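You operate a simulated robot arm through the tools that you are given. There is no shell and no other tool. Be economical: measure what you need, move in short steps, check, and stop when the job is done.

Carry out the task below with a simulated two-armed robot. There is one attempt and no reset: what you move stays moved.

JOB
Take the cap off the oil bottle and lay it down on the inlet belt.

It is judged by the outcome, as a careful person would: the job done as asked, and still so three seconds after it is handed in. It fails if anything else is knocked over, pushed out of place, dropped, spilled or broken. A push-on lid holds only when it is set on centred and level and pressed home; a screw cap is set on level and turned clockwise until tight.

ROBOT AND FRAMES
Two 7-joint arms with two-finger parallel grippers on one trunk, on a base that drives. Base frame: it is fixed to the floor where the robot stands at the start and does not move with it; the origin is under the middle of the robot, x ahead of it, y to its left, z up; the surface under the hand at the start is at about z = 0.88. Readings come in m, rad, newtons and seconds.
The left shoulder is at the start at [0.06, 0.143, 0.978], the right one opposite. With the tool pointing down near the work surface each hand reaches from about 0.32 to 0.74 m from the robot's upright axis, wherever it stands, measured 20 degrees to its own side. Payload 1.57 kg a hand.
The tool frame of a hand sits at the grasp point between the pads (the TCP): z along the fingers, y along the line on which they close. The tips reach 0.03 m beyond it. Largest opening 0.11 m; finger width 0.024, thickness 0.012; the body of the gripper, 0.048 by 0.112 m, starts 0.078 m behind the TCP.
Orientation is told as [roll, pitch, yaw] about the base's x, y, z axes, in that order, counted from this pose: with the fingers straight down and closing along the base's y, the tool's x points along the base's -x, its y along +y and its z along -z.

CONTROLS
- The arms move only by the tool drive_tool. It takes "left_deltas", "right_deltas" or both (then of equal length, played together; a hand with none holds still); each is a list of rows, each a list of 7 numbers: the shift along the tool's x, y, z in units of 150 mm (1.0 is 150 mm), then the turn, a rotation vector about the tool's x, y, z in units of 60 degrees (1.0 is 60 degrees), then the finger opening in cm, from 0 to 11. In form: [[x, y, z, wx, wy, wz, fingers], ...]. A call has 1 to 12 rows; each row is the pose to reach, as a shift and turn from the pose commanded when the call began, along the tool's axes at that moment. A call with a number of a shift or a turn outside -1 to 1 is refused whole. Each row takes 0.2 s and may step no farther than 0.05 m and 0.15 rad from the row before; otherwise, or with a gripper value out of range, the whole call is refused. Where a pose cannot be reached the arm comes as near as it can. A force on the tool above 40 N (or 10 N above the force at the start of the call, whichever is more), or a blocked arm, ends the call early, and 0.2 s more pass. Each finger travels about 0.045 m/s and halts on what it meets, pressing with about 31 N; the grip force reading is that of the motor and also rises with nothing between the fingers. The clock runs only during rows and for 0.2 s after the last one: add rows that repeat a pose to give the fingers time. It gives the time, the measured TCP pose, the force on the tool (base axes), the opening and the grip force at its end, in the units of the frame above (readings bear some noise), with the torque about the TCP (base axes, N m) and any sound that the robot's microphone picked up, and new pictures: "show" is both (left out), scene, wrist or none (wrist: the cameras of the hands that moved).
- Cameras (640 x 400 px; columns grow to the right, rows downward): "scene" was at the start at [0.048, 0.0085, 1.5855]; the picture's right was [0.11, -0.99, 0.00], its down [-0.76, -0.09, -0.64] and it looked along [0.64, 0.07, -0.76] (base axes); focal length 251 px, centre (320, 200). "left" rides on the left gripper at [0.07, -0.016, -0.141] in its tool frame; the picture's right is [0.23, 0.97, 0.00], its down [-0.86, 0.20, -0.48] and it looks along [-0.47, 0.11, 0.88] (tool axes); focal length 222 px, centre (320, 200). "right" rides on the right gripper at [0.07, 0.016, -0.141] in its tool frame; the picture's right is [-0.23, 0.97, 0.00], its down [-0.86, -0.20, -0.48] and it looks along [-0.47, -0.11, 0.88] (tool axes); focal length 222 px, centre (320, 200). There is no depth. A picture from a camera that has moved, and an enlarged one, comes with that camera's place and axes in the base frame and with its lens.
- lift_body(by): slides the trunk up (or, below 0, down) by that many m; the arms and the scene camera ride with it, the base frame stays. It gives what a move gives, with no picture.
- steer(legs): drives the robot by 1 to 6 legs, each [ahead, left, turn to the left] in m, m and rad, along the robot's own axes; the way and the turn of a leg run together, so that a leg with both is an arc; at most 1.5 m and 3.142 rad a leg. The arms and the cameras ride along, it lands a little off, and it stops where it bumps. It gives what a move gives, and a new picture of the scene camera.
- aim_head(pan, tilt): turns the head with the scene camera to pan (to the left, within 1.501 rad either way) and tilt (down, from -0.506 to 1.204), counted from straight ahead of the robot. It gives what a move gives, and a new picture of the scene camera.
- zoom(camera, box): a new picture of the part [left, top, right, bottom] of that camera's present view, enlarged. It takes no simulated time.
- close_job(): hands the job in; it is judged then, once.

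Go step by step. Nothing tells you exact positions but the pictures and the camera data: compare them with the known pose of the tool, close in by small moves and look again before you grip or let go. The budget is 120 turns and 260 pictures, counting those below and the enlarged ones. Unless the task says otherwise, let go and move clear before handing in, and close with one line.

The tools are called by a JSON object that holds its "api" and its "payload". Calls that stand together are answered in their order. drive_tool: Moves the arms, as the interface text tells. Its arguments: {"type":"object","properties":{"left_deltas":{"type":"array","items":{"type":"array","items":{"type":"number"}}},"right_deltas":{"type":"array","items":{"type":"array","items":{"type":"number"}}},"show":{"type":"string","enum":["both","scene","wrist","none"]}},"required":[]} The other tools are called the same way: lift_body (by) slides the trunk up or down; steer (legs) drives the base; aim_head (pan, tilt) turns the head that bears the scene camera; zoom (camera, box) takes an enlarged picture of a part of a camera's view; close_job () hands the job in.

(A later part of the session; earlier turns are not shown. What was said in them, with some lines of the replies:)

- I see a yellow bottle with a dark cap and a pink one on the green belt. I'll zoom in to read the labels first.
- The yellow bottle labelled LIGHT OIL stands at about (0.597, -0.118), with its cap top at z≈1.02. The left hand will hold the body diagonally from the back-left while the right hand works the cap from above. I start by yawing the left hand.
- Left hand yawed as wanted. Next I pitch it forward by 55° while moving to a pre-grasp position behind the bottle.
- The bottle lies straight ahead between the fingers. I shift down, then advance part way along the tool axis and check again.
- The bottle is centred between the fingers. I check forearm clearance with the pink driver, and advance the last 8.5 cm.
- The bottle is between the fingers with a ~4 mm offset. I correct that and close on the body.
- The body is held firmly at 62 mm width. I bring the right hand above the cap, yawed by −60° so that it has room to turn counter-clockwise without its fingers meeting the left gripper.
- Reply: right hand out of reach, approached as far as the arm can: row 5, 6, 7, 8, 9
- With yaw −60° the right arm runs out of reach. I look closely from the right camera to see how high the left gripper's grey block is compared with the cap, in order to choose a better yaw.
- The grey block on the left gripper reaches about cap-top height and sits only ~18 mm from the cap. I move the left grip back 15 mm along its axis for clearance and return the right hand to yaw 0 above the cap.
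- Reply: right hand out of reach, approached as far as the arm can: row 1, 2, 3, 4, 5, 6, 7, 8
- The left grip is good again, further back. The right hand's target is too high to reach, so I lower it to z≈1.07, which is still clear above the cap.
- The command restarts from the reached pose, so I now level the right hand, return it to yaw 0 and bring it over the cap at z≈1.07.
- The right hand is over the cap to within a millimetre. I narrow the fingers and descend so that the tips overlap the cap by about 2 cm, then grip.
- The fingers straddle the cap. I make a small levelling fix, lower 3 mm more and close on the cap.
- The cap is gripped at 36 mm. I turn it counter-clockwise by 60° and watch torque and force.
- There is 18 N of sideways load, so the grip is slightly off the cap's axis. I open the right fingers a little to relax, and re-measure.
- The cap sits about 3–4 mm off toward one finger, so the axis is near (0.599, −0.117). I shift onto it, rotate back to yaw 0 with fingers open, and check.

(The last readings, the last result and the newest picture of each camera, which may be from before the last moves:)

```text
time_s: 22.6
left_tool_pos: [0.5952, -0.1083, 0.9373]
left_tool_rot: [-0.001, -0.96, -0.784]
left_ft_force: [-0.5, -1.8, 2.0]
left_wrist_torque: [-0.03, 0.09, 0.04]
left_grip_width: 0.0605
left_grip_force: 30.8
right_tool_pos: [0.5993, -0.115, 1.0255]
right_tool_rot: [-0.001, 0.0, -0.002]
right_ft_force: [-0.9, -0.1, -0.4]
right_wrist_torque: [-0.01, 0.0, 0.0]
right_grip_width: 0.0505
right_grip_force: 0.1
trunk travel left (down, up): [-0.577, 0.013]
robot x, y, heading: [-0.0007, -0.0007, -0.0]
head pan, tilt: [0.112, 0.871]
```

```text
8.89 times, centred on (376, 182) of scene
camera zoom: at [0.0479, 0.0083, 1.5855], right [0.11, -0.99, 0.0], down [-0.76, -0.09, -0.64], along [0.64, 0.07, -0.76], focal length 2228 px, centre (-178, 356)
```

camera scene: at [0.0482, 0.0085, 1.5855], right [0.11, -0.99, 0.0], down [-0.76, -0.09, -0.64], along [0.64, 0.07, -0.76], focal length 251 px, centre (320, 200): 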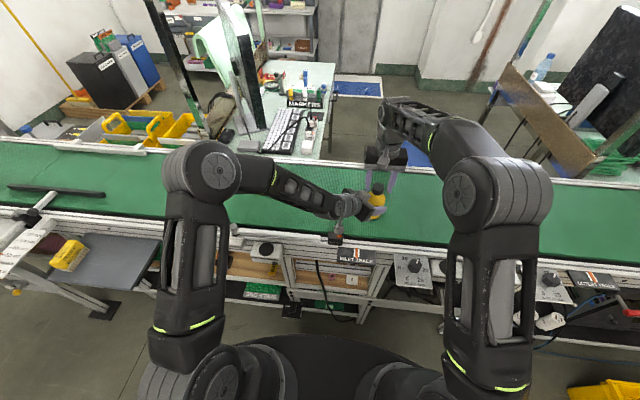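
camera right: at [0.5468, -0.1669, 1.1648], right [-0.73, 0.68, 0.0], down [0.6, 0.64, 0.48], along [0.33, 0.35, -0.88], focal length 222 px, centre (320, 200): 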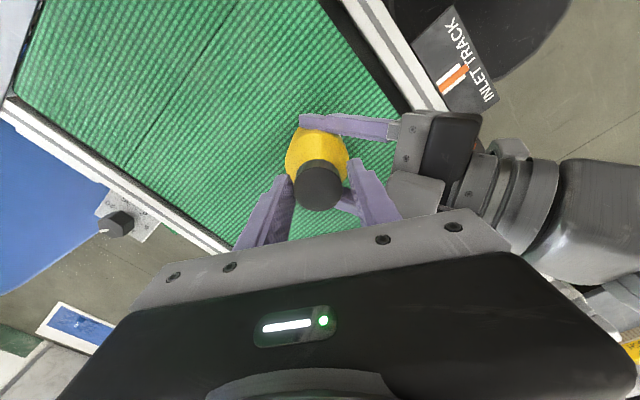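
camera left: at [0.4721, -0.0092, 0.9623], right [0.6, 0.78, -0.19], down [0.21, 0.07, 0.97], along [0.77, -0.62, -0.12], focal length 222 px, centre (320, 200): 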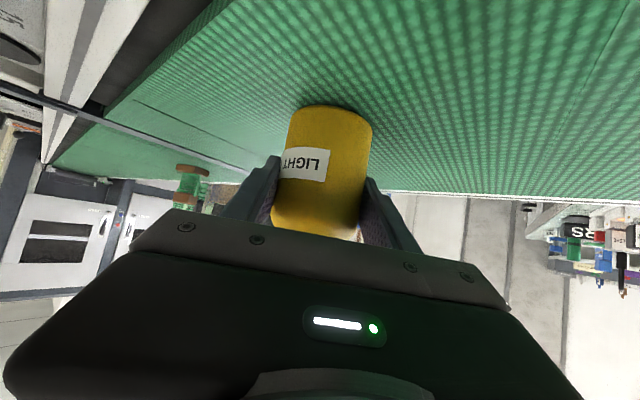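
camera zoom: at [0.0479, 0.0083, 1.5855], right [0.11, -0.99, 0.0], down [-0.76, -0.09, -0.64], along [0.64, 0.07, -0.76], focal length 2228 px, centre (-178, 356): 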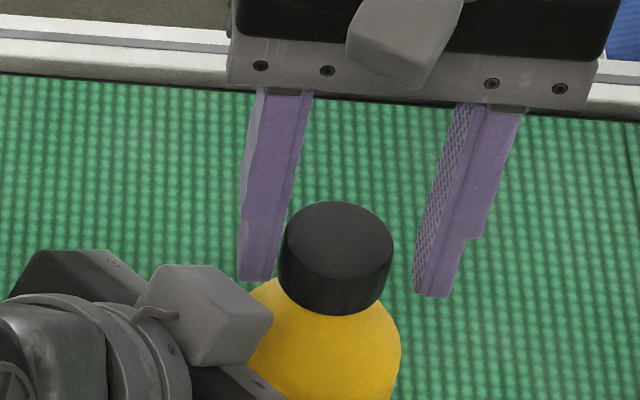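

The fitted axis is about (0.6005, −0.113). I shift there, grip, and turn 60° counter-clockwise again.

{"api": "drive_tool", "payload": {"right_deltas": [[-0.008, 0.014, 0, 0, 0, 0, 5], [-0.008, 0.014, 0, 0, 0, 0, 3], [-0.008, 0.014, 0, 0, 0, 0, 3], [-0.008, 0.014, 0, 0, 0, 0, 3]], "show": "none"}}

{"api": "drive_tool", "payload": {"right_deltas": [[0, 0, 0, 0, 0, -0.125, 3], [0, 0, -0.001, 0, 0, -0.25, 3], [0, 0, -0.001, 0, 0, -0.375, 3], [0, 0, -0.002, 0, 0, -0.5, 3], [0, 0, -0.002, 0, 0, -0.625, 3], [0, 0, -0.003, 0, 0, -0.75, 3], [0, 0, -0.003, 0, 0, -0.875, 3], [0, 0, -0.004, 0, 0, -1.0, 3], [0, 0, -0.004, 0, 0, -1.0, 3]], "show": "none"}}

{"api": "zoom", "payload": {"camera": "scene", "box": [340, 160, 412, 205]}}

```text
time_s: 23.6
left_tool_pos: [0.5943, -0.1077, 0.9368]
left_tool_rot: [-0.001, -0.963, -0.786]
left_ft_force: [1.6, -6.2, 0.8]
left_wrist_torque: [0.7, -0.01, -0.11]
left_grip_width: 0.0601
left_grip_force: 31.1
right_tool_pos: [0.6009, -0.1122, 1.024]
right_tool_rot: [0.002, 0.001, 0.002]
right_ft_force: [-0.6, 7.1, 0.1]
right_wrist_torque: [0.05, 0.01, -0.02]
right_grip_width: 0.0344
right_grip_force: 30.8
trunk travel left (down, up): [-0.577, 0.013]
robot x, y, heading: [-0.0016, -0.0004, 0.002]
head pan, tilt: [0.112, 0.871]
```

```text
time_s: 25.6
left_tool_pos: [0.5949, -0.108, 0.9376]
left_tool_rot: [-0.003, -0.961, -0.782]
left_ft_force: [2.8, -15.3, -0.6]
left_wrist_torque: [0.93, 0.18, -0.07]
left_grip_width: 0.0607
left_grip_force: 30.8
right_tool_pos: [0.6006, -0.1138, 1.0246]
right_tool_rot: [0.001, -0.001, 1.051]
right_ft_force: [-2.7, 16.5, 0.7]
right_wrist_torque: [0.45, 0.14, 0.04]
right_grip_width: 0.0353
right_grip_force: 31.0
trunk travel left (down, up): [-0.577, 0.013]
robot x, y, heading: [-0.0025, -0.0001, -0.004]
head pan, tilt: [0.112, 0.871]
```

```text
8.89 times, centred on (376, 182) of scene
camera zoom: at [0.0482, 0.0085, 1.5855], right [0.11, -0.99, 0.0], down [-0.76, -0.09, -0.64], along [0.64, 0.07, -0.76], focal length 2228 px, centre (-178, 356)
```

zoom: 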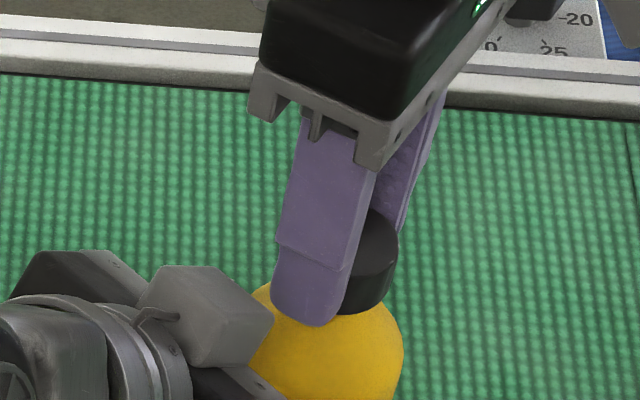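

Turning works, with some side load. I relax and regrip in place, then carry on turning from 60° to 120°.

{"api": "drive_tool", "payload": {"right_deltas": [[0, 0, 0, 0, 0, 0, 4.6], [0, 0, 0, 0, 0, 0, 4.6], [0, 0, 0, 0, 0, 0, 3], [0, 0, 0, 0, 0, 0, 3], [0, 0, 0, 0, 0, -0.125, 3], [0, 0, 0, 0, 0, -0.25, 3], [0, 0, 0, 0, 0, -0.375, 3], [0, 0, -0.002, 0, 0, -0.5, 3], [0, 0, -0.002, 0, 0, -0.625, 3], [0, 0, -0.003, 0, 0, -0.75, 3], [0, 0, -0.003, 0, 0, -0.875, 3], [0, 0, -0.004, 0, 0, -1.0, 3]], "show": "both"}}

{"api": "zoom", "payload": {"camera": "right", "box": [254, 110, 382, 230]}}

```text
time_s: 28.2
left_tool_pos: [0.5947, -0.1077, 0.9371]
left_tool_rot: [-0.002, -0.961, -0.783]
left_ft_force: [-1.2, 15.6, 0.9]
left_wrist_torque: [-0.74, -0.21, 0.09]
left_grip_width: 0.0602
left_grip_force: 30.8
right_tool_pos: [0.601, -0.1145, 1.0262]
right_tool_rot: [-0.002, 0.003, 2.097]
right_ft_force: [2.9, -14.5, -0.1]
right_wrist_torque: [-0.47, -0.08, 0.02]
right_grip_width: 0.0354
right_grip_force: 31.2
trunk travel left (down, up): [-0.577, 0.013]
robot x, y, heading: [-0.0033, -0.0076, 0.001]
head pan, tilt: [0.112, 0.871]
camera scene: at [0.0482, 0.0086, 1.5855], right [0.11, -0.99, 0.0], down [-0.76, -0.09, -0.64], along [0.64, 0.07, -0.76], focal length 251 px, centre (320, 200)
camera right: at [0.6217, -0.1831, 1.1666], right [-0.96, -0.29, 0.0], down [-0.26, 0.84, 0.48], along [-0.14, 0.46, -0.88], focal length 222 px, centre (320, 200)
```

scene: 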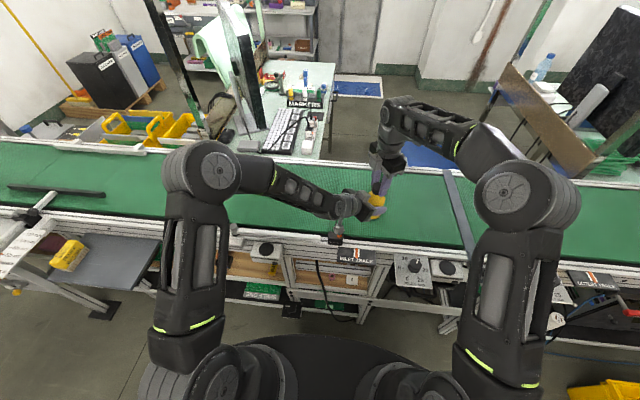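
right: 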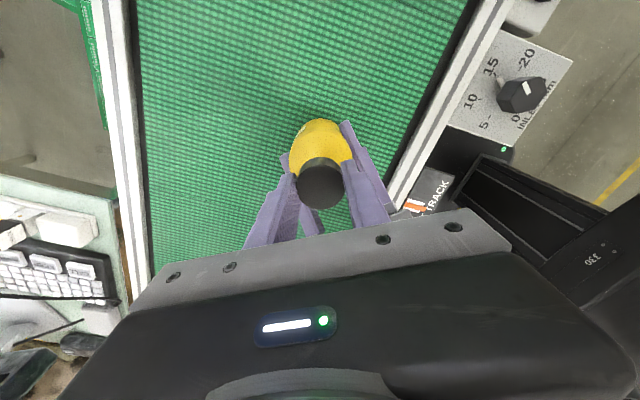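

```text
3.33 times, centred on (318, 170) of right
camera zoom: at [0.6217, -0.1831, 1.1666], right [-0.96, -0.29, 0.0], down [-0.26, 0.84, 0.48], along [-0.14, 0.46, -0.88], focal length 740 px, centre (327, 300)
```

zoom: 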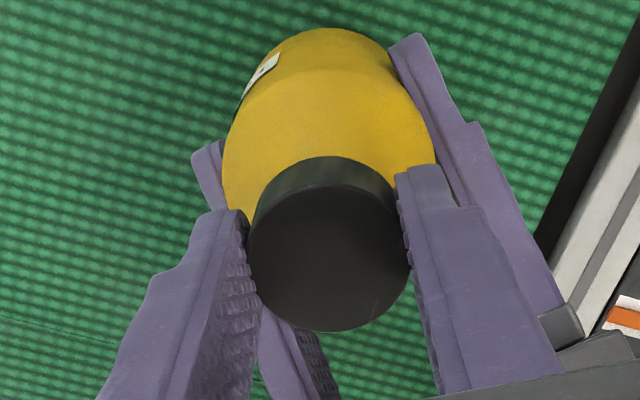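

The arm turns to 120° comfortably. I test whether the cap is loose by a gentle 4 mm lift and reading the vertical force.

{"api": "drive_tool", "payload": {"right_deltas": [[0, 0, -0.013, 0, 0, 0, 3], [0, 0, -0.026, 0, 0, 0, 3]], "show": "none"}}

{"api": "zoom", "payload": {"camera": "right", "box": [254, 110, 382, 230]}}

```text
time_s: 28.8
left_tool_pos: [0.5961, -0.1086, 0.9391]
left_tool_rot: [-0.001, -0.965, -0.787]
left_ft_force: [-7.8, 15.6, 14.1]
left_wrist_torque: [-0.62, -0.15, -0.01]
left_grip_width: 0.0607
left_grip_force: 31.1
right_tool_pos: [0.6012, -0.1154, 1.0291]
right_tool_rot: [0.001, 0.002, 2.094]
right_ft_force: [7.6, -16.8, -14.9]
right_wrist_torque: [-0.89, -0.64, 0.01]
right_grip_width: 0.0356
right_grip_force: 31.2
trunk travel left (down, up): [-0.577, 0.013]
robot x, y, heading: [0.0011, 0.0001, 0.003]
head pan, tilt: [0.112, 0.871]
```

```text
3.33 times, centred on (318, 170) of right
camera zoom: at [0.6217, -0.1833, 1.1698], right [-0.96, -0.29, 0.0], down [-0.26, 0.84, 0.48], along [-0.14, 0.46, -0.88], focal length 740 px, centre (327, 300)
```

zoom: 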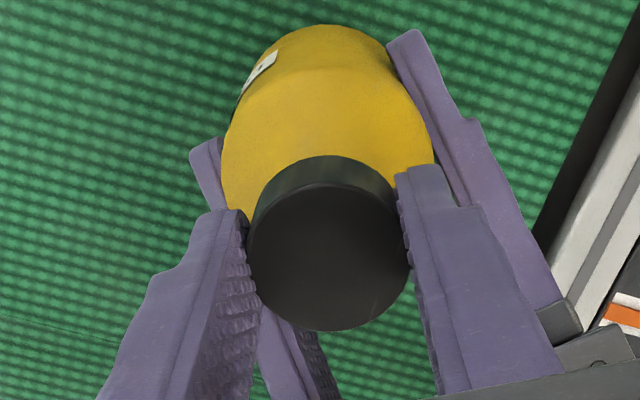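

The cap is still threaded on (15 N holding it down), so it is a screw cap. I lower again, open, and look at the relaxed cap between the fingers for centring.

{"api": "drive_tool", "payload": {"right_deltas": [[0, 0, 0.026, 0, 0, 0, 3], [0, 0, 0.026, 0, 0, 0, 5], [0, 0, 0.026, 0, 0, 0, 5], [0, 0, 0.026, 0, 0, 0, 5]], "show": "none"}}

{"api": "zoom", "payload": {"camera": "right", "box": [254, 110, 382, 230]}}

```text
time_s: 29.8
left_tool_pos: [0.5951, -0.1079, 0.9359]
left_tool_rot: [-0.005, -0.959, -0.785]
left_ft_force: [0.6, -0.1, -1.8]
left_wrist_torque: [0.04, 0.04, 0.0]
left_grip_width: 0.0604
left_grip_force: 31.5
right_tool_pos: [0.6018, -0.113, 1.0264]
right_tool_rot: [-0.003, 0.001, 2.096]
right_ft_force: [0.0, -0.7, -0.1]
right_wrist_torque: [0.0, 0.01, 0.0]
right_grip_width: 0.0505
right_grip_force: 0.0
trunk travel left (down, up): [-0.577, 0.013]
robot x, y, heading: [0.002, 0.0013, 0.001]
head pan, tilt: [0.112, 0.871]
```

```text
3.33 times, centred on (318, 170) of right
camera zoom: at [0.6216, -0.1822, 1.1665], right [-0.96, -0.29, 0.0], down [-0.26, 0.84, 0.48], along [-0.14, 0.46, -0.88], focal length 740 px, centre (327, 300)
```

zoom: 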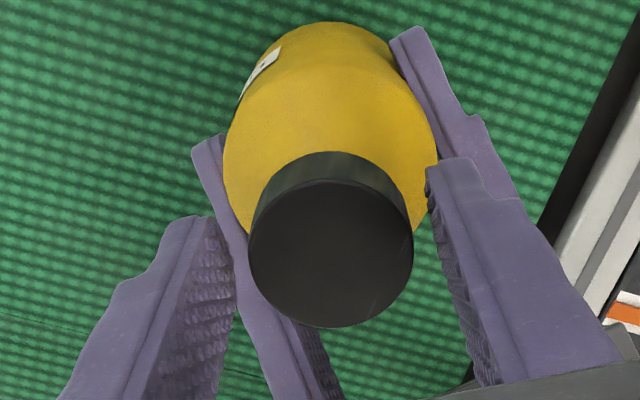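

The cap is centred here. I check from the left camera whether the bottle itself has rotated in the left grip (label position).

{"api": "zoom", "payload": {"camera": "left", "box": [240, 80, 400, 240]}}

```text
2.50 times, centred on (320, 160) of left
camera zoom: at [0.4738, -0.0093, 0.9615], right [0.6, 0.78, -0.19], down [0.21, 0.07, 0.97], along [0.77, -0.62, -0.12], focal length 555 px, centre (320, 300)
```

zoom: 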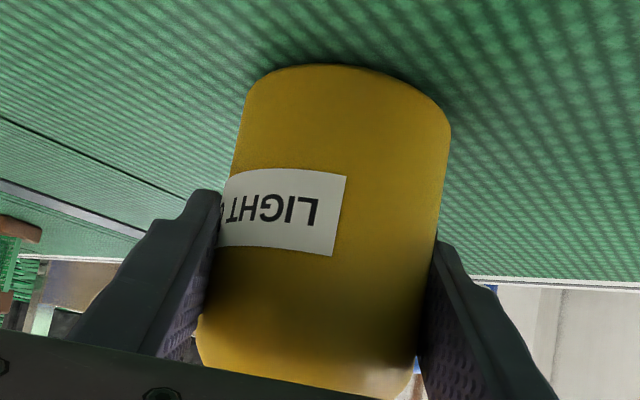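

The bottle has not turned, so the cap did. I rotate the open fingers back by 120° and check centring at yaw 0.

{"api": "drive_tool", "payload": {"right_deltas": [[0, 0, 0, 0, 0, 0.14, 5], [0, 0, 0, 0, 0, 0.28, 5], [0, 0, 0, 0, 0, 0.42, 5], [0, 0, 0, 0, 0, 0.56, 5], [0, 0, 0, 0, 0, 0.7, 5], [0, 0, 0, 0, 0, 0.84, 5], [0, 0, 0, 0, 0, 0.98, 5]], "show": "none"}}

{"api": "zoom", "payload": {"camera": "right", "box": [254, 110, 382, 230]}}

{"api": "drive_tool", "payload": {"right_deltas": [[0, 0, 0, 0, 0, 0.14, 5], [0, 0, 0, 0, 0, 0.28, 5], [0, 0, 0, 0, 0, 0.42, 5], [0, 0, 0, 0, 0, 0.56, 5], [0, 0, 0, 0, 0, 0.7, 5], [0, 0, 0, 0, 0, 0.84, 5], [0, 0, 0, 0, 0, 0.98, 5]], "show": "none"}}

{"api": "zoom", "payload": {"camera": "right", "box": [254, 110, 382, 230]}}

```text
time_s: 31.4
left_tool_pos: [0.5946, -0.1094, 0.9367]
left_tool_rot: [-0.003, -0.961, -0.784]
left_ft_force: [0.1, 0.3, -2.3]
left_wrist_torque: [0.01, -0.03, 0.04]
left_grip_width: 0.0605
left_grip_force: 31.5
right_tool_pos: [0.6013, -0.1151, 1.0256]
right_tool_rot: [-0.001, 0.0, 1.064]
right_ft_force: [-0.3, -0.6, -0.4]
right_wrist_torque: [0.0, 0.0, 0.0]
right_grip_width: 0.0503
right_grip_force: 0.0
trunk travel left (down, up): [-0.577, 0.013]
robot x, y, heading: [0.0009, -0.0021, -0.004]
head pan, tilt: [0.112, 0.871]
```

```text
3.33 times, centred on (318, 170) of right
camera zoom: at [0.5525, -0.1675, 1.1666], right [-0.74, 0.67, 0.0], down [0.59, 0.65, 0.48], along [0.32, 0.36, -0.88], focal length 740 px, centre (327, 300)
```

zoom: 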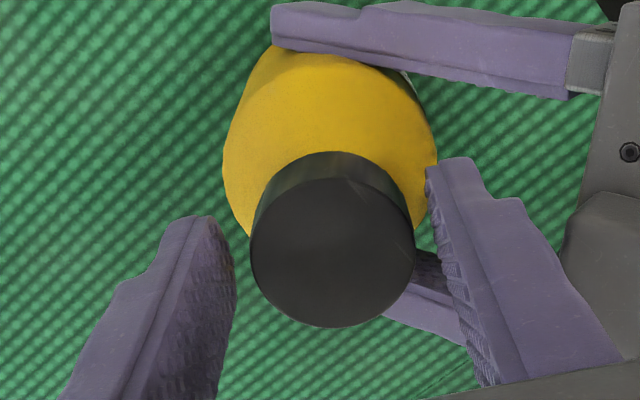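

```text
time_s: 33.0
left_tool_pos: [0.5943, -0.1075, 0.9369]
left_tool_rot: [-0.003, -0.963, -0.785]
left_ft_force: [0.7, 0.0, -1.8]
left_wrist_torque: [0.04, -0.01, 0.01]
left_grip_width: 0.0604
left_grip_force: 30.9
right_tool_pos: [0.601, -0.1134, 1.026]
right_tool_rot: [0.0, 0.001, 0.04]
right_ft_force: [0.1, 0.6, 0.8]
right_wrist_torque: [-0.01, -0.03, 0.0]
right_grip_width: 0.0501
right_grip_force: 0.0
trunk travel left (down, up): [-0.577, 0.013]
robot x, y, heading: [0.0024, -0.0039, -0.0]
head pan, tilt: [0.112, 0.871]
```

```text
3.33 times, centred on (318, 170) of right
camera zoom: at [0.5304, -0.1006, 1.1668], right [0.19, 0.98, 0.0], down [0.86, -0.17, 0.48], along [0.47, -0.09, -0.88], focal length 740 px, centre (327, 300)
```

zoom: 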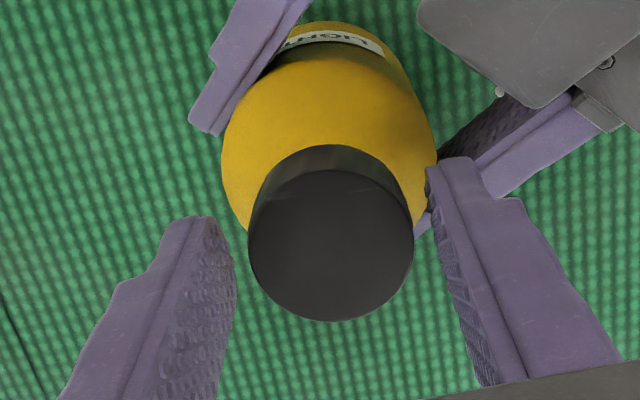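

The cap is now well centred at all three angles. I grip and turn 120° counter-clockwise.

{"api": "drive_tool", "payload": {"right_deltas": [[0, 0, 0, 0, 0, 0, 3], [0, 0, 0, 0, 0, 0, 3], [0, 0, 0, 0, 0, 0, 3], [0, 0, 0, 0, 0, -0.125, 3], [0, 0, -0.001, 0, 0, -0.25, 3], [0, 0, -0.001, 0, 0, -0.375, 3], [0, 0, -0.002, 0, 0, -0.5, 3], [0, 0, -0.002, 0, 0, -0.625, 3], [0, 0, -0.003, 0, 0, -0.75, 3], [0, 0, -0.003, 0, 0, -0.875, 3], [0, 0, -0.004, 0, 0, -1.0, 3]], "show": "none"}}

{"api": "drive_tool", "payload": {"right_deltas": [[0, 0, 0, 0, 0, -0.125, 3], [0, 0, -0.001, 0, 0, -0.25, 3], [0, 0, -0.001, 0, 0, -0.375, 3], [0, 0, -0.002, 0, 0, -0.5, 3], [0, 0, -0.002, 0, 0, -0.625, 3], [0, 0, -0.003, 0, 0, -0.75, 3], [0, 0, -0.003, 0, 0, -0.875, 3], [0, 0, -0.004, 0, 0, -1.0, 3]], "show": "none"}}

{"api": "zoom", "payload": {"camera": "right", "box": [254, 110, 382, 230]}}

```text
time_s: 35.4
left_tool_pos: [0.5955, -0.1078, 0.9375]
left_tool_rot: [-0.001, -0.961, -0.784]
left_ft_force: [6.6, -12.8, -3.3]
left_wrist_torque: [0.8, 0.37, -0.01]
left_grip_width: 0.0602
left_grip_force: 30.9
right_tool_pos: [0.6005, -0.1123, 1.0276]
right_tool_rot: [0.0, 0.0, 1.092]
right_ft_force: [-7.3, 12.8, 1.8]
right_wrist_torque: [0.4, 0.3, 0.01]
right_grip_width: 0.0361
right_grip_force: 31.2
trunk travel left (down, up): [-0.577, 0.013]
robot x, y, heading: [-0.0011, -0.0022, -0.0]
head pan, tilt: [0.112, 0.871]
```

```text
time_s: 37.2
left_tool_pos: [0.5948, -0.109, 0.936]
left_tool_rot: [-0.002, -0.961, -0.784]
left_ft_force: [-2.4, -4.0, 0.5]
left_wrist_torque: [0.03, -0.15, -0.02]
left_grip_width: 0.0606
left_grip_force: 30.6
right_tool_pos: [0.6015, -0.1174, 1.0276]
right_tool_rot: [-0.001, 0.002, 2.138]
right_ft_force: [1.8, 3.0, 0.9]
right_wrist_torque: [0.08, -0.05, -0.03]
right_grip_width: 0.0359
right_grip_force: 31.1
trunk travel left (down, up): [-0.577, 0.013]
robot x, y, heading: [0.0017, -0.0009, -0.001]
head pan, tilt: [0.112, 0.871]
```

```text
3.33 times, centred on (318, 170) of right
camera zoom: at [0.6249, -0.1835, 1.1677], right [-0.94, -0.33, 0.0], down [-0.29, 0.83, 0.48], along [-0.16, 0.45, -0.88], focal length 740 px, centre (327, 300)
```

zoom: 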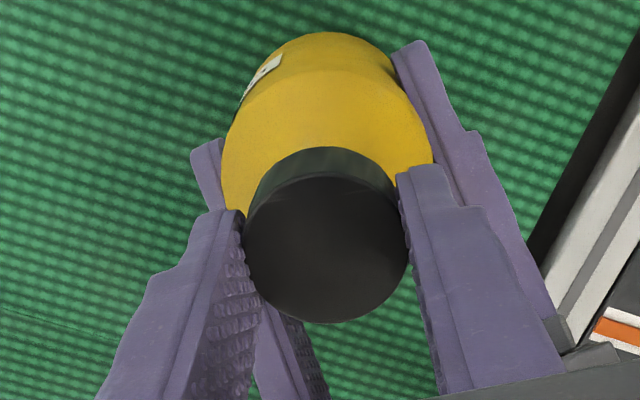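

Force is low now after roughly 240–300° of turning. Lift test again.

{"api": "drive_tool", "payload": {"right_deltas": [[0, 0, -0.013, 0, 0, 0, 3], [0, 0, -0.026, 0, 0, 0, 3]], "show": "none"}}

```text
time_s: 37.8
left_tool_pos: [0.5947, -0.1061, 0.9373]
left_tool_rot: [-0.002, -0.959, -0.784]
left_ft_force: [-1.1, -0.8, 0.4]
left_wrist_torque: [-0.12, 0.01, -0.04]
left_grip_width: 0.0603
left_grip_force: 30.8
right_tool_pos: [0.6022, -0.1142, 1.0316]
right_tool_rot: [-0.001, -0.001, 2.138]
right_ft_force: [0.6, -0.4, 0.0]
right_wrist_torque: [0.0, -0.01, 0.02]
right_grip_width: 0.0361
right_grip_force: 30.9
trunk travel left (down, up): [-0.577, 0.013]
robot x, y, heading: [0.0011, 0.002, -0.0]
head pan, tilt: [0.112, 0.871]
```

No vertical force now: the cap is free, with the fingers still gripping it. I raise it 4 cm more and look.

{"api": "drive_tool", "payload": {"right_deltas": [[0, 0, -0.07, 0, 0, 0, 3], [0, 0, -0.14, 0, 0, 0, 3], [0, 0, -0.21, 0, 0, 0, 3], [0, 0, -0.28, 0, 0, 0, 3]]}}

{"api": "zoom", "payload": {"camera": "scene", "box": [330, 150, 418, 205]}}

```text
time_s: 38.8
left_tool_pos: [0.5953, -0.1067, 0.9368]
left_tool_rot: [-0.001, -0.96, -0.782]
left_ft_force: [-0.2, 2.0, 0.5]
left_wrist_torque: [0.0, -0.03, 0.06]
left_grip_width: 0.0603
left_grip_force: 31.2
right_tool_pos: [0.6002, -0.1133, 1.0734]
right_tool_rot: [0.0, 0.0, 2.136]
right_ft_force: [0.4, -0.2, 0.2]
right_wrist_torque: [-0.03, 0.02, 0.01]
right_grip_width: 0.0361
right_grip_force: 31.0
trunk travel left (down, up): [-0.577, 0.013]
robot x, y, heading: [-0.0024, 0.0012, -0.001]
head pan, tilt: [0.112, 0.871]
camera scene: at [0.0481, 0.0087, 1.5855], right [0.11, -0.99, 0.0], down [-0.76, -0.09, -0.64], along [0.64, 0.07, -0.76], focal length 251 px, centre (320, 200)
camera right: at [0.6244, -0.1811, 1.2138], right [-0.94, -0.33, 0.0], down [-0.29, 0.83, 0.48], along [-0.16, 0.45, -0.88], focal length 222 px, centre (320, 200)
```

scene: 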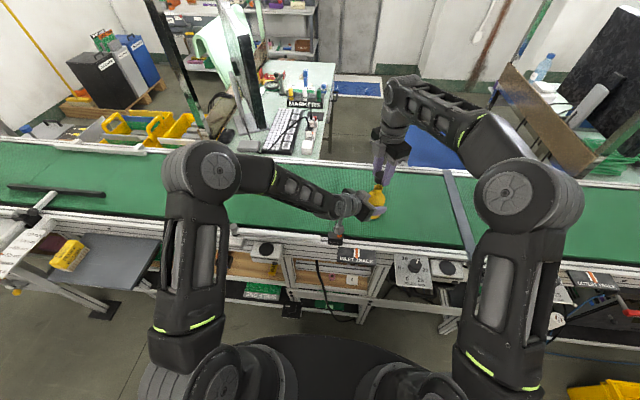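
right: 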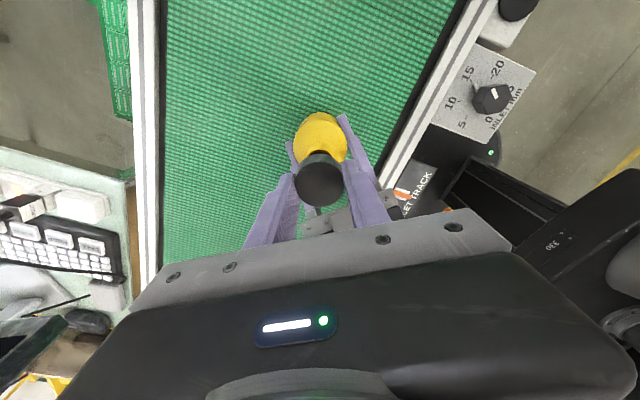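

```text
7.27 times, centred on (374, 178) of scene
camera zoom: at [0.0481, 0.0087, 1.5855], right [0.11, -0.99, 0.0], down [-0.76, -0.09, -0.64], along [0.64, 0.07, -0.76], focal length 1823 px, centre (-73, 364)
```

zoom: 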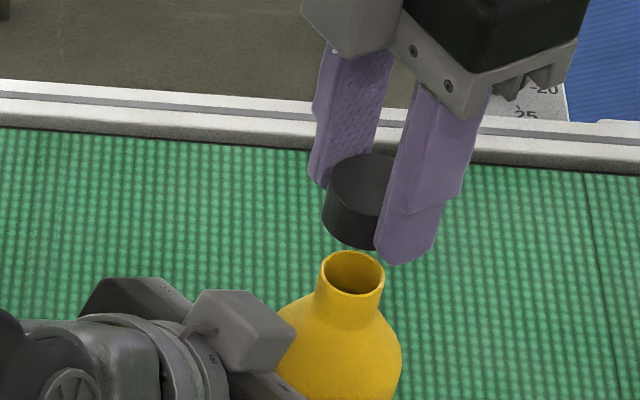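

The cap is off, held level in the right fingers. I carry it to a free spot on the same inlet belt section, about (0.62, −0.213), turning the hand to yaw 90° so it stays clear of the bottle.

{"api": "drive_tool", "payload": {"right_deltas": [[0.13, 0.05, 0, 0, 0, 0.1, 3], [0.26, 0.1, 0, 0, 0, 0.21, 3], [0.39, 0.15, 0, 0, 0, 0.32, 3], [0.52, 0.2, 0, 0, 0, 0.43, 3], [0.634, 0.245, 0, 0, 0, 0.53, 3], [0.634, 0.245, 0.15, 0, 0, 0.53, 3], [0.634, 0.245, 0.35, 0, 0, 0.53, 3], [0.634, 0.245, 0.55, 0, 0, 0.53, 3], [0.634, 0.245, 0.75, 0, 0, 0.53, 3], [0.634, 0.245, 0.9, 0, 0, 0.53, 3], [0.634, 0.245, 0.9, 0, 0, 0.53, 3]]}}

{"api": "zoom", "payload": {"camera": "scene", "box": [340, 150, 468, 230]}}

```text
time_s: 41.2
left_tool_pos: [0.5954, -0.108, 0.9364]
left_tool_rot: [-0.001, -0.96, -0.782]
left_ft_force: [-0.5, 1.0, -1.3]
left_wrist_torque: [0.04, -0.02, 0.01]
left_grip_width: 0.0606
left_grip_force: 30.6
right_tool_pos: [0.6187, -0.214, 0.939]
right_tool_rot: [0.0, 0.0, 1.581]
right_ft_force: [-0.9, 0.7, -0.2]
right_wrist_torque: [-0.04, -0.01, -0.02]
right_grip_width: 0.0357
right_grip_force: 31.4
trunk travel left (down, up): [-0.577, 0.013]
robot x, y, heading: [-0.0017, 0.0028, -0.0]
head pan, tilt: [0.112, 0.871]
camera scene: at [0.0482, 0.0085, 1.5855], right [0.11, -0.99, 0.0], down [-0.76, -0.09, -0.64], along [0.64, 0.07, -0.76], focal length 251 px, centre (320, 200)
camera right: at [0.6037, -0.284, 1.0793], right [-0.98, 0.22, 0.0], down [0.19, 0.86, 0.48], along [0.1, 0.47, -0.88], focal length 222 px, centre (320, 200)
```

scene: 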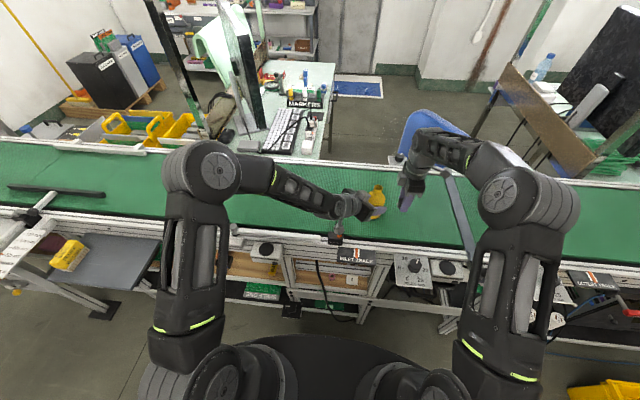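
right: 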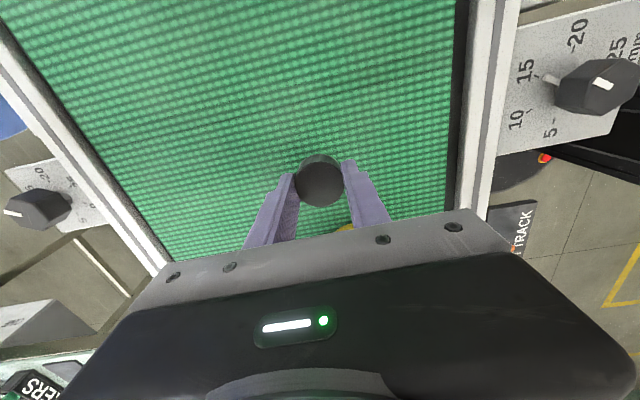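

```text
5.00 times, centred on (404, 190) of scene
camera zoom: at [0.0482, 0.0085, 1.5855], right [0.11, -0.99, 0.0], down [-0.76, -0.09, -0.64], along [0.64, 0.07, -0.76], focal length 1253 px, centre (-100, 250)
```

zoom: 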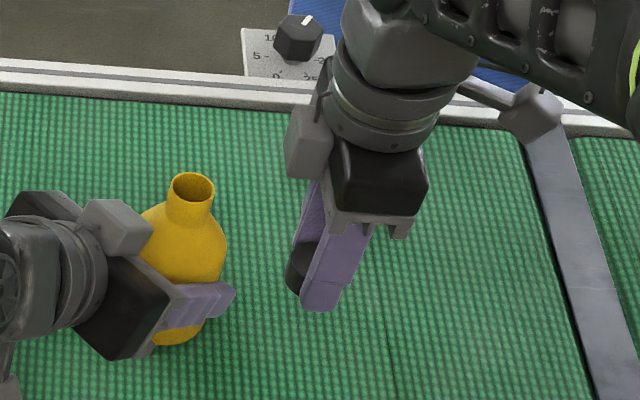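

The cap hangs just above the belt with free space around. I lower gently, watching for contact.

{"api": "drive_tool", "payload": {"right_deltas": [[0, 0, 0.04, 0, 0, 0, 3], [0, 0, 0.08, 0, 0, 0, 3], [0, 0, 0.12, 0, 0, 0, 3], [0, 0, 0.135, 0, 0, 0, 3], [0, 0, 0.147, 0, 0, 0, 3]], "show": "none"}}

{"api": "zoom", "payload": {"camera": "scene", "box": [380, 175, 428, 215]}}

```text
time_s: 42.4
left_tool_pos: [0.595, -0.1077, 0.9367]
left_tool_rot: [0.0, -0.962, -0.784]
left_ft_force: [0.4, -0.9, -1.4]
left_wrist_torque: [0.0, 0.03, 0.0]
left_grip_width: 0.0604
left_grip_force: 31.4
right_tool_pos: [0.6205, -0.213, 0.9159]
right_tool_rot: [0.0, -0.001, 1.581]
right_ft_force: [-0.2, 0.0, -0.5]
right_wrist_torque: [-0.01, -0.02, 0.01]
right_grip_width: 0.0362
right_grip_force: 31.2
trunk travel left (down, up): [-0.577, 0.013]
robot x, y, heading: [-0.0011, 0.0032, -0.004]
head pan, tilt: [0.112, 0.871]
```

```text
10.00 times, centred on (404, 195) of scene
camera zoom: at [0.0482, 0.0085, 1.5855], right [0.11, -0.99, 0.0], down [-0.76, -0.09, -0.64], along [0.64, 0.07, -0.76], focal length 2506 px, centre (-520, 250)
```

zoom: 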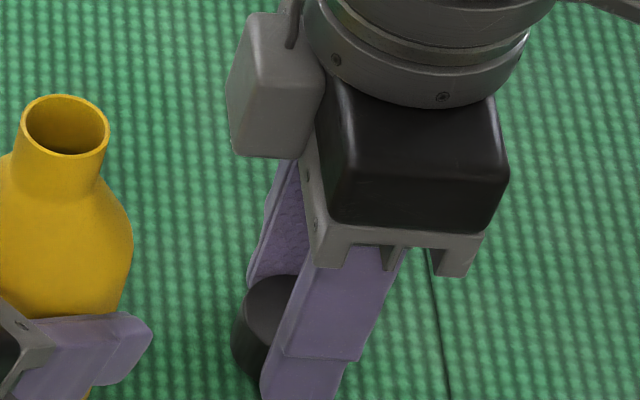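

Not in contact yet. I go down in 1.5 mm steps.

{"api": "drive_tool", "payload": {"right_deltas": [[0, 0, 0.01, 0, 0, 0, 3], [0, 0, 0.02, 0, 0, 0, 3], [0, 0, 0.03, 0, 0, 0, 3]], "show": "none"}}

{"api": "zoom", "payload": {"camera": "scene", "box": [370, 180, 434, 220]}}

```text
time_s: 43.2
left_tool_pos: [0.5953, -0.1075, 0.9369]
left_tool_rot: [-0.001, -0.961, -0.784]
left_ft_force: [-0.4, 0.0, -0.9]
left_wrist_torque: [0.0, 0.03, 0.02]
left_grip_width: 0.0605
left_grip_force: 31.0
right_tool_pos: [0.62, -0.2127, 0.912]
right_tool_rot: [0.0, -0.001, 1.58]
right_ft_force: [0.5, 0.0, -0.8]
right_wrist_torque: [0.04, 0.04, -0.02]
right_grip_width: 0.0361
right_grip_force: 30.9
trunk travel left (down, up): [-0.577, 0.013]
robot x, y, heading: [0.0005, 0.0023, 0.003]
head pan, tilt: [0.112, 0.871]
```

```text
10.00 times, centred on (402, 200) of scene
camera zoom: at [0.0482, 0.0084, 1.5855], right [0.11, -0.99, 0.0], down [-0.76, -0.09, -0.64], along [0.64, 0.07, -0.76], focal length 2506 px, centre (-500, 200)
```

zoom: 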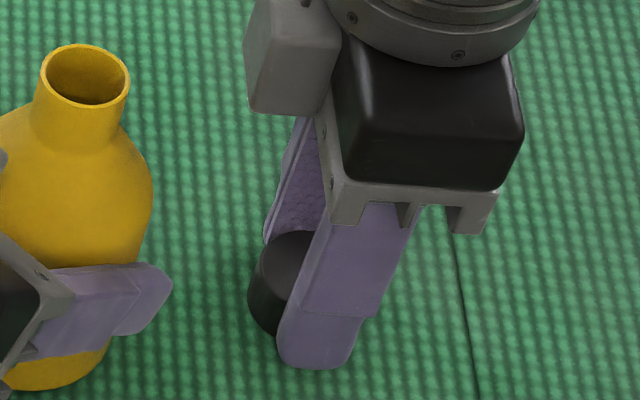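

{"api": "drive_tool", "payload": {"right_deltas": [[0, 0, 0.01, 0, 0, 0, 3], [0, 0, 0.02, 0, 0, 0, 3]], "show": "none"}}

```text
time_s: 43.8
left_tool_pos: [0.5941, -0.1065, 0.9385]
left_tool_rot: [-0.003, -0.962, -0.785]
left_ft_force: [0.0, -0.3, -1.8]
left_wrist_torque: [0.03, 0.01, -0.02]
left_grip_width: 0.0605
left_grip_force: 31.0
right_tool_pos: [0.6205, -0.2138, 0.9115]
right_tool_rot: [-0.003, 0.002, 1.581]
right_ft_force: [-2.4, 1.1, 12.1]
right_wrist_torque: [-0.11, 0.14, -0.04]
right_grip_width: 0.0362
right_grip_force: 31.3
trunk travel left (down, up): [-0.577, 0.013]
robot x, y, heading: [0.0002, -0.0019, -0.003]
head pan, tilt: [0.112, 0.871]
```

The cap now touches the belt with 12 N upward on the tool. I ease up 2 mm, open the right fingers slowly and rise.

{"api": "drive_tool", "payload": {"right_deltas": [[0, 0, -0.012, 0, 0, 0, 3], [0, 0, -0.012, 0, 0, 0, 3.8], [0, 0, -0.012, 0, 0, 0, 5.2], [0, 0, -0.012, 0, 0, 0, 5.2]], "show": "wrist"}}

{"api": "zoom", "payload": {"camera": "scene", "box": [370, 180, 434, 220]}}

```text
time_s: 44.8
left_tool_pos: [0.5956, -0.1079, 0.9369]
left_tool_rot: [0.001, -0.96, -0.783]
left_ft_force: [0.9, -0.1, -0.6]
left_wrist_torque: [0.03, 0.02, 0.02]
left_grip_width: 0.0605
left_grip_force: 31.0
right_tool_pos: [0.6205, -0.2144, 0.9091]
right_tool_rot: [0.002, 0.001, 1.581]
right_ft_force: [1.8, -0.1, 2.2]
right_wrist_torque: [-0.06, -0.02, 0.08]
right_grip_width: 0.05
right_grip_force: 0.1
trunk travel left (down, up): [-0.577, 0.013]
robot x, y, heading: [-0.0022, -0.0042, 0.004]
head pan, tilt: [0.112, 0.871]
camera right: at [0.605, -0.2838, 1.0504], right [-0.98, 0.22, 0.0], down [0.19, 0.86, 0.48], along [0.1, 0.47, -0.88], focal length 222 px, centre (320, 200)
```

right: 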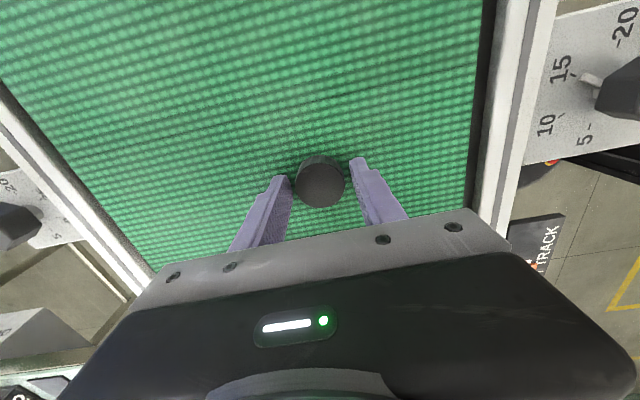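

```text
10.00 times, centred on (402, 200) of scene
camera zoom: at [0.0483, 0.0086, 1.5854], right [0.11, -0.99, 0.0], down [-0.76, -0.09, -0.64], along [0.64, 0.07, -0.76], focal length 2506 px, centre (-500, 200)
```

zoom: 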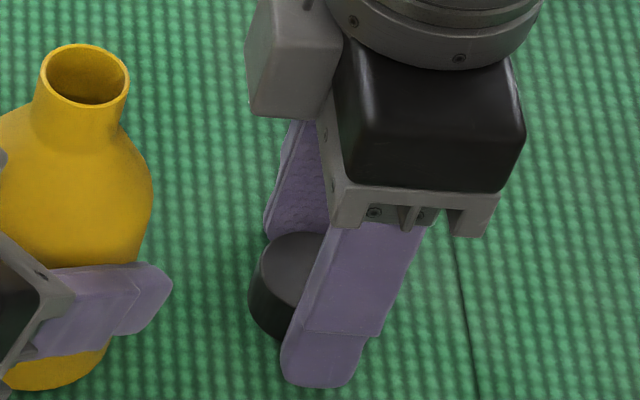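

The cap stands flat on the belt, free of the fingers. I raise the right hand straight up, and open the left hand on the bottle.

{"api": "drive_tool", "payload": {"right_deltas": [[0, 0, -0.05, 0, 0, 0, 5.2], [0, 0, -0.15, 0, 0, 0, 5.2], [0, 0, -0.3, 0, 0, 0, 5.2], [0, 0, -0.5, 0, 0, 0, 5.2], [0, 0, -0.7, 0, 0, 0, 5.2], [0, 0, -0.85, 0, 0, 0, 5.2]], "left_deltas": [[0, 0, 0, 0, 0, 0, 6.5], [0, 0, 0, 0, 0, 0, 7.5], [0, 0, 0, 0, 0, 0, 9], [0, 0, 0, 0, 0, 0, 10], [0, 0, 0, 0, 0, 0, 11], [0, 0, 0, 0, 0, 0, 11]]}}

```text
time_s: 46.2
left_tool_pos: [0.5959, -0.1076, 0.9372]
left_tool_rot: [-0.002, -0.962, -0.784]
left_ft_force: [0.6, 0.2, 0.0]
left_wrist_torque: [0.02, -0.02, 0.01]
left_grip_width: 0.1099
left_grip_force: 0.1
right_tool_pos: [0.6202, -0.2128, 1.0408]
right_tool_rot: [-0.001, -0.001, 1.583]
right_ft_force: [0.8, 0.4, 0.9]
right_wrist_torque: [-0.01, -0.02, 0.01]
right_grip_width: 0.0522
right_grip_force: 0.3
trunk travel left (down, up): [-0.577, 0.013]
robot x, y, heading: [-0.0007, 0.0028, -0.004]
head pan, tilt: [0.112, 0.871]
camera scene: at [0.0478, 0.0086, 1.5855], right [0.11, -0.99, 0.0], down [-0.76, -0.09, -0.64], along [0.64, 0.07, -0.76], focal length 251 px, centre (320, 200)
camera right: at [0.6042, -0.2836, 1.1805], right [-0.98, 0.22, 0.0], down [0.19, 0.86, 0.48], along [0.1, 0.47, -0.88], focal length 222 px, centre (320, 200)
camera left: at [0.4738, -0.0091, 0.9619], right [0.6, 0.78, -0.19], down [0.21, 0.07, 0.97], along [0.77, -0.62, -0.12], focal length 222 px, centre (320, 200)
```

scene: 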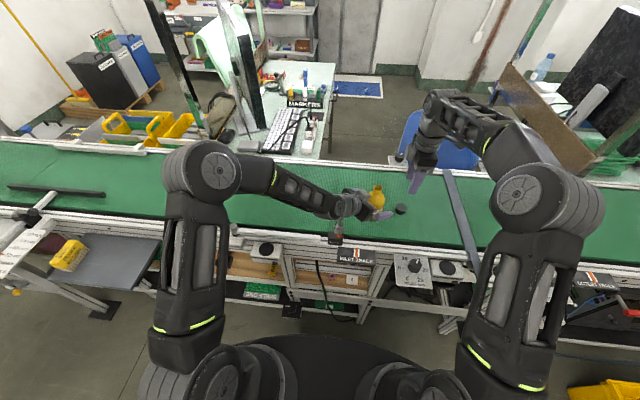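
right: 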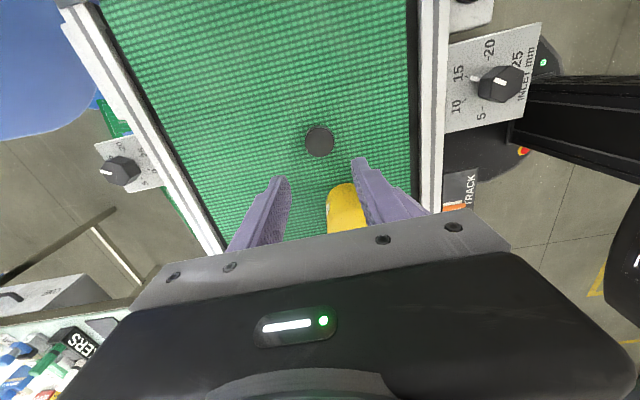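
left: 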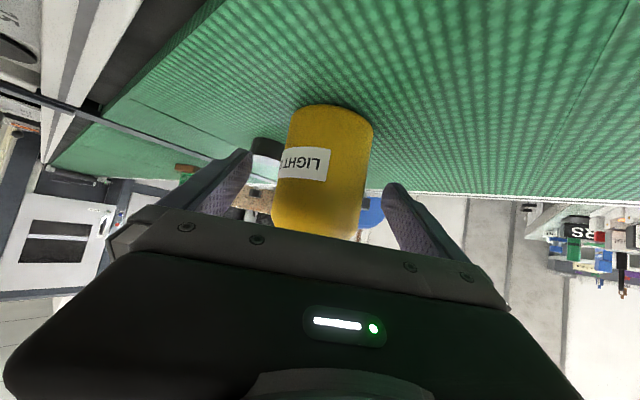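

The bottle stands upright and open, and the cap lies on the belt. I withdraw the left hand back along its approach axis.

{"api": "drive_tool", "payload": {"left_deltas": [[0, 0, -0.1, 0, 0, 0, 11], [0, 0, -0.25, 0, 0, 0, 11], [0, 0, -0.45, 0, 0, 0, 11], [0, 0, -0.65, 0, 0, 0, 11], [0, 0, -0.8, 0, 0, 0, 11], [-0.2, 0, -0.95, 0, 0, 0, 11]]}}

{"api": "zoom", "payload": {"camera": "scene", "box": [240, 140, 440, 265]}}

```text
time_s: 47.6
left_tool_pos: [0.5213, -0.0356, 1.0426]
left_tool_rot: [-0.001, -0.959, -0.784]
left_ft_force: [0.2, 0.6, -0.6]
left_wrist_torque: [0.01, 0.0, 0.01]
left_grip_width: 0.1099
left_grip_force: 0.1
right_tool_pos: [0.6186, -0.2136, 1.0402]
right_tool_rot: [-0.001, 0.0, 1.583]
right_ft_force: [-1.1, 0.6, 0.8]
right_wrist_torque: [0.04, -0.03, 0.01]
right_grip_width: 0.0522
right_grip_force: 0.1
trunk travel left (down, up): [-0.577, 0.013]
robot x, y, heading: [-0.0003, 0.0017, 0.002]
head pan, tilt: [0.112, 0.871]
camera scene: at [0.0471, 0.0084, 1.5855], right [0.11, -0.99, 0.0], down [-0.76, -0.09, -0.64], along [0.64, 0.07, -0.76], focal length 251 px, centre (320, 200)
camera left: at [0.4, 0.0623, 1.067], right [0.6, 0.78, -0.19], down [0.21, 0.07, 0.97], along [0.77, -0.62, -0.12], focal length 222 px, centre (320, 200)
```

scene: 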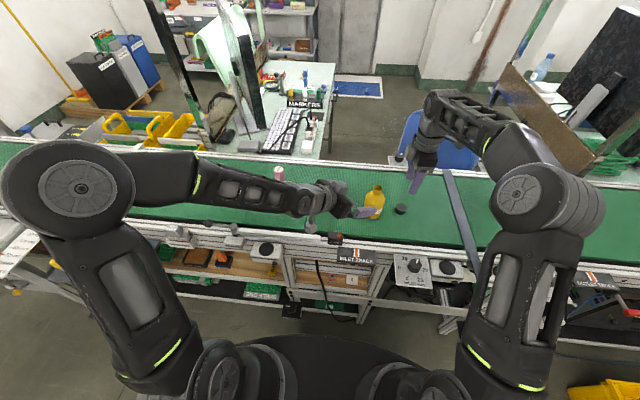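
left: 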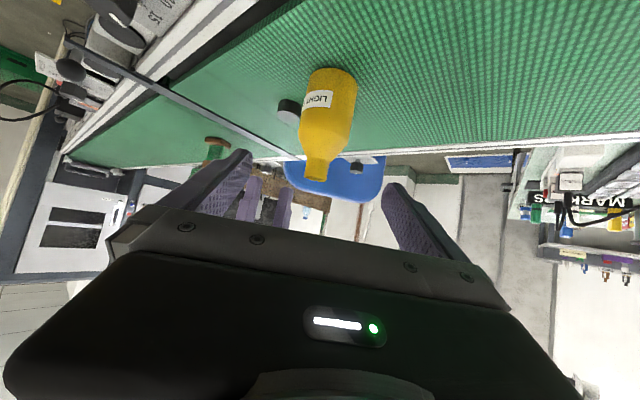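

```text
3.20 times, centred on (340, 202) of scene
camera zoom: at [0.0471, 0.0084, 1.5855], right [0.11, -0.99, 0.0], down [-0.76, -0.09, -0.64], along [0.64, 0.07, -0.76], focal length 802 px, centre (256, 192)
```

zoom: 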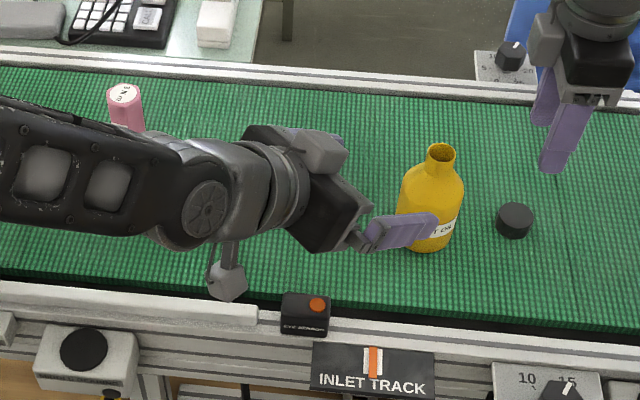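

The bottle stands upright in place with its cap lying beside it on the inlet belt. The driver is still standing, and both hands are clear. I hand it in.

{"api": "close_job", "payload": {}}

```text
The job is handed in.
```

The oil bottle's cap is unscrewed and lying flat on the inlet belt. The bottle stands upright beside it, nothing else I could see was disturbed, and the job is handed in.
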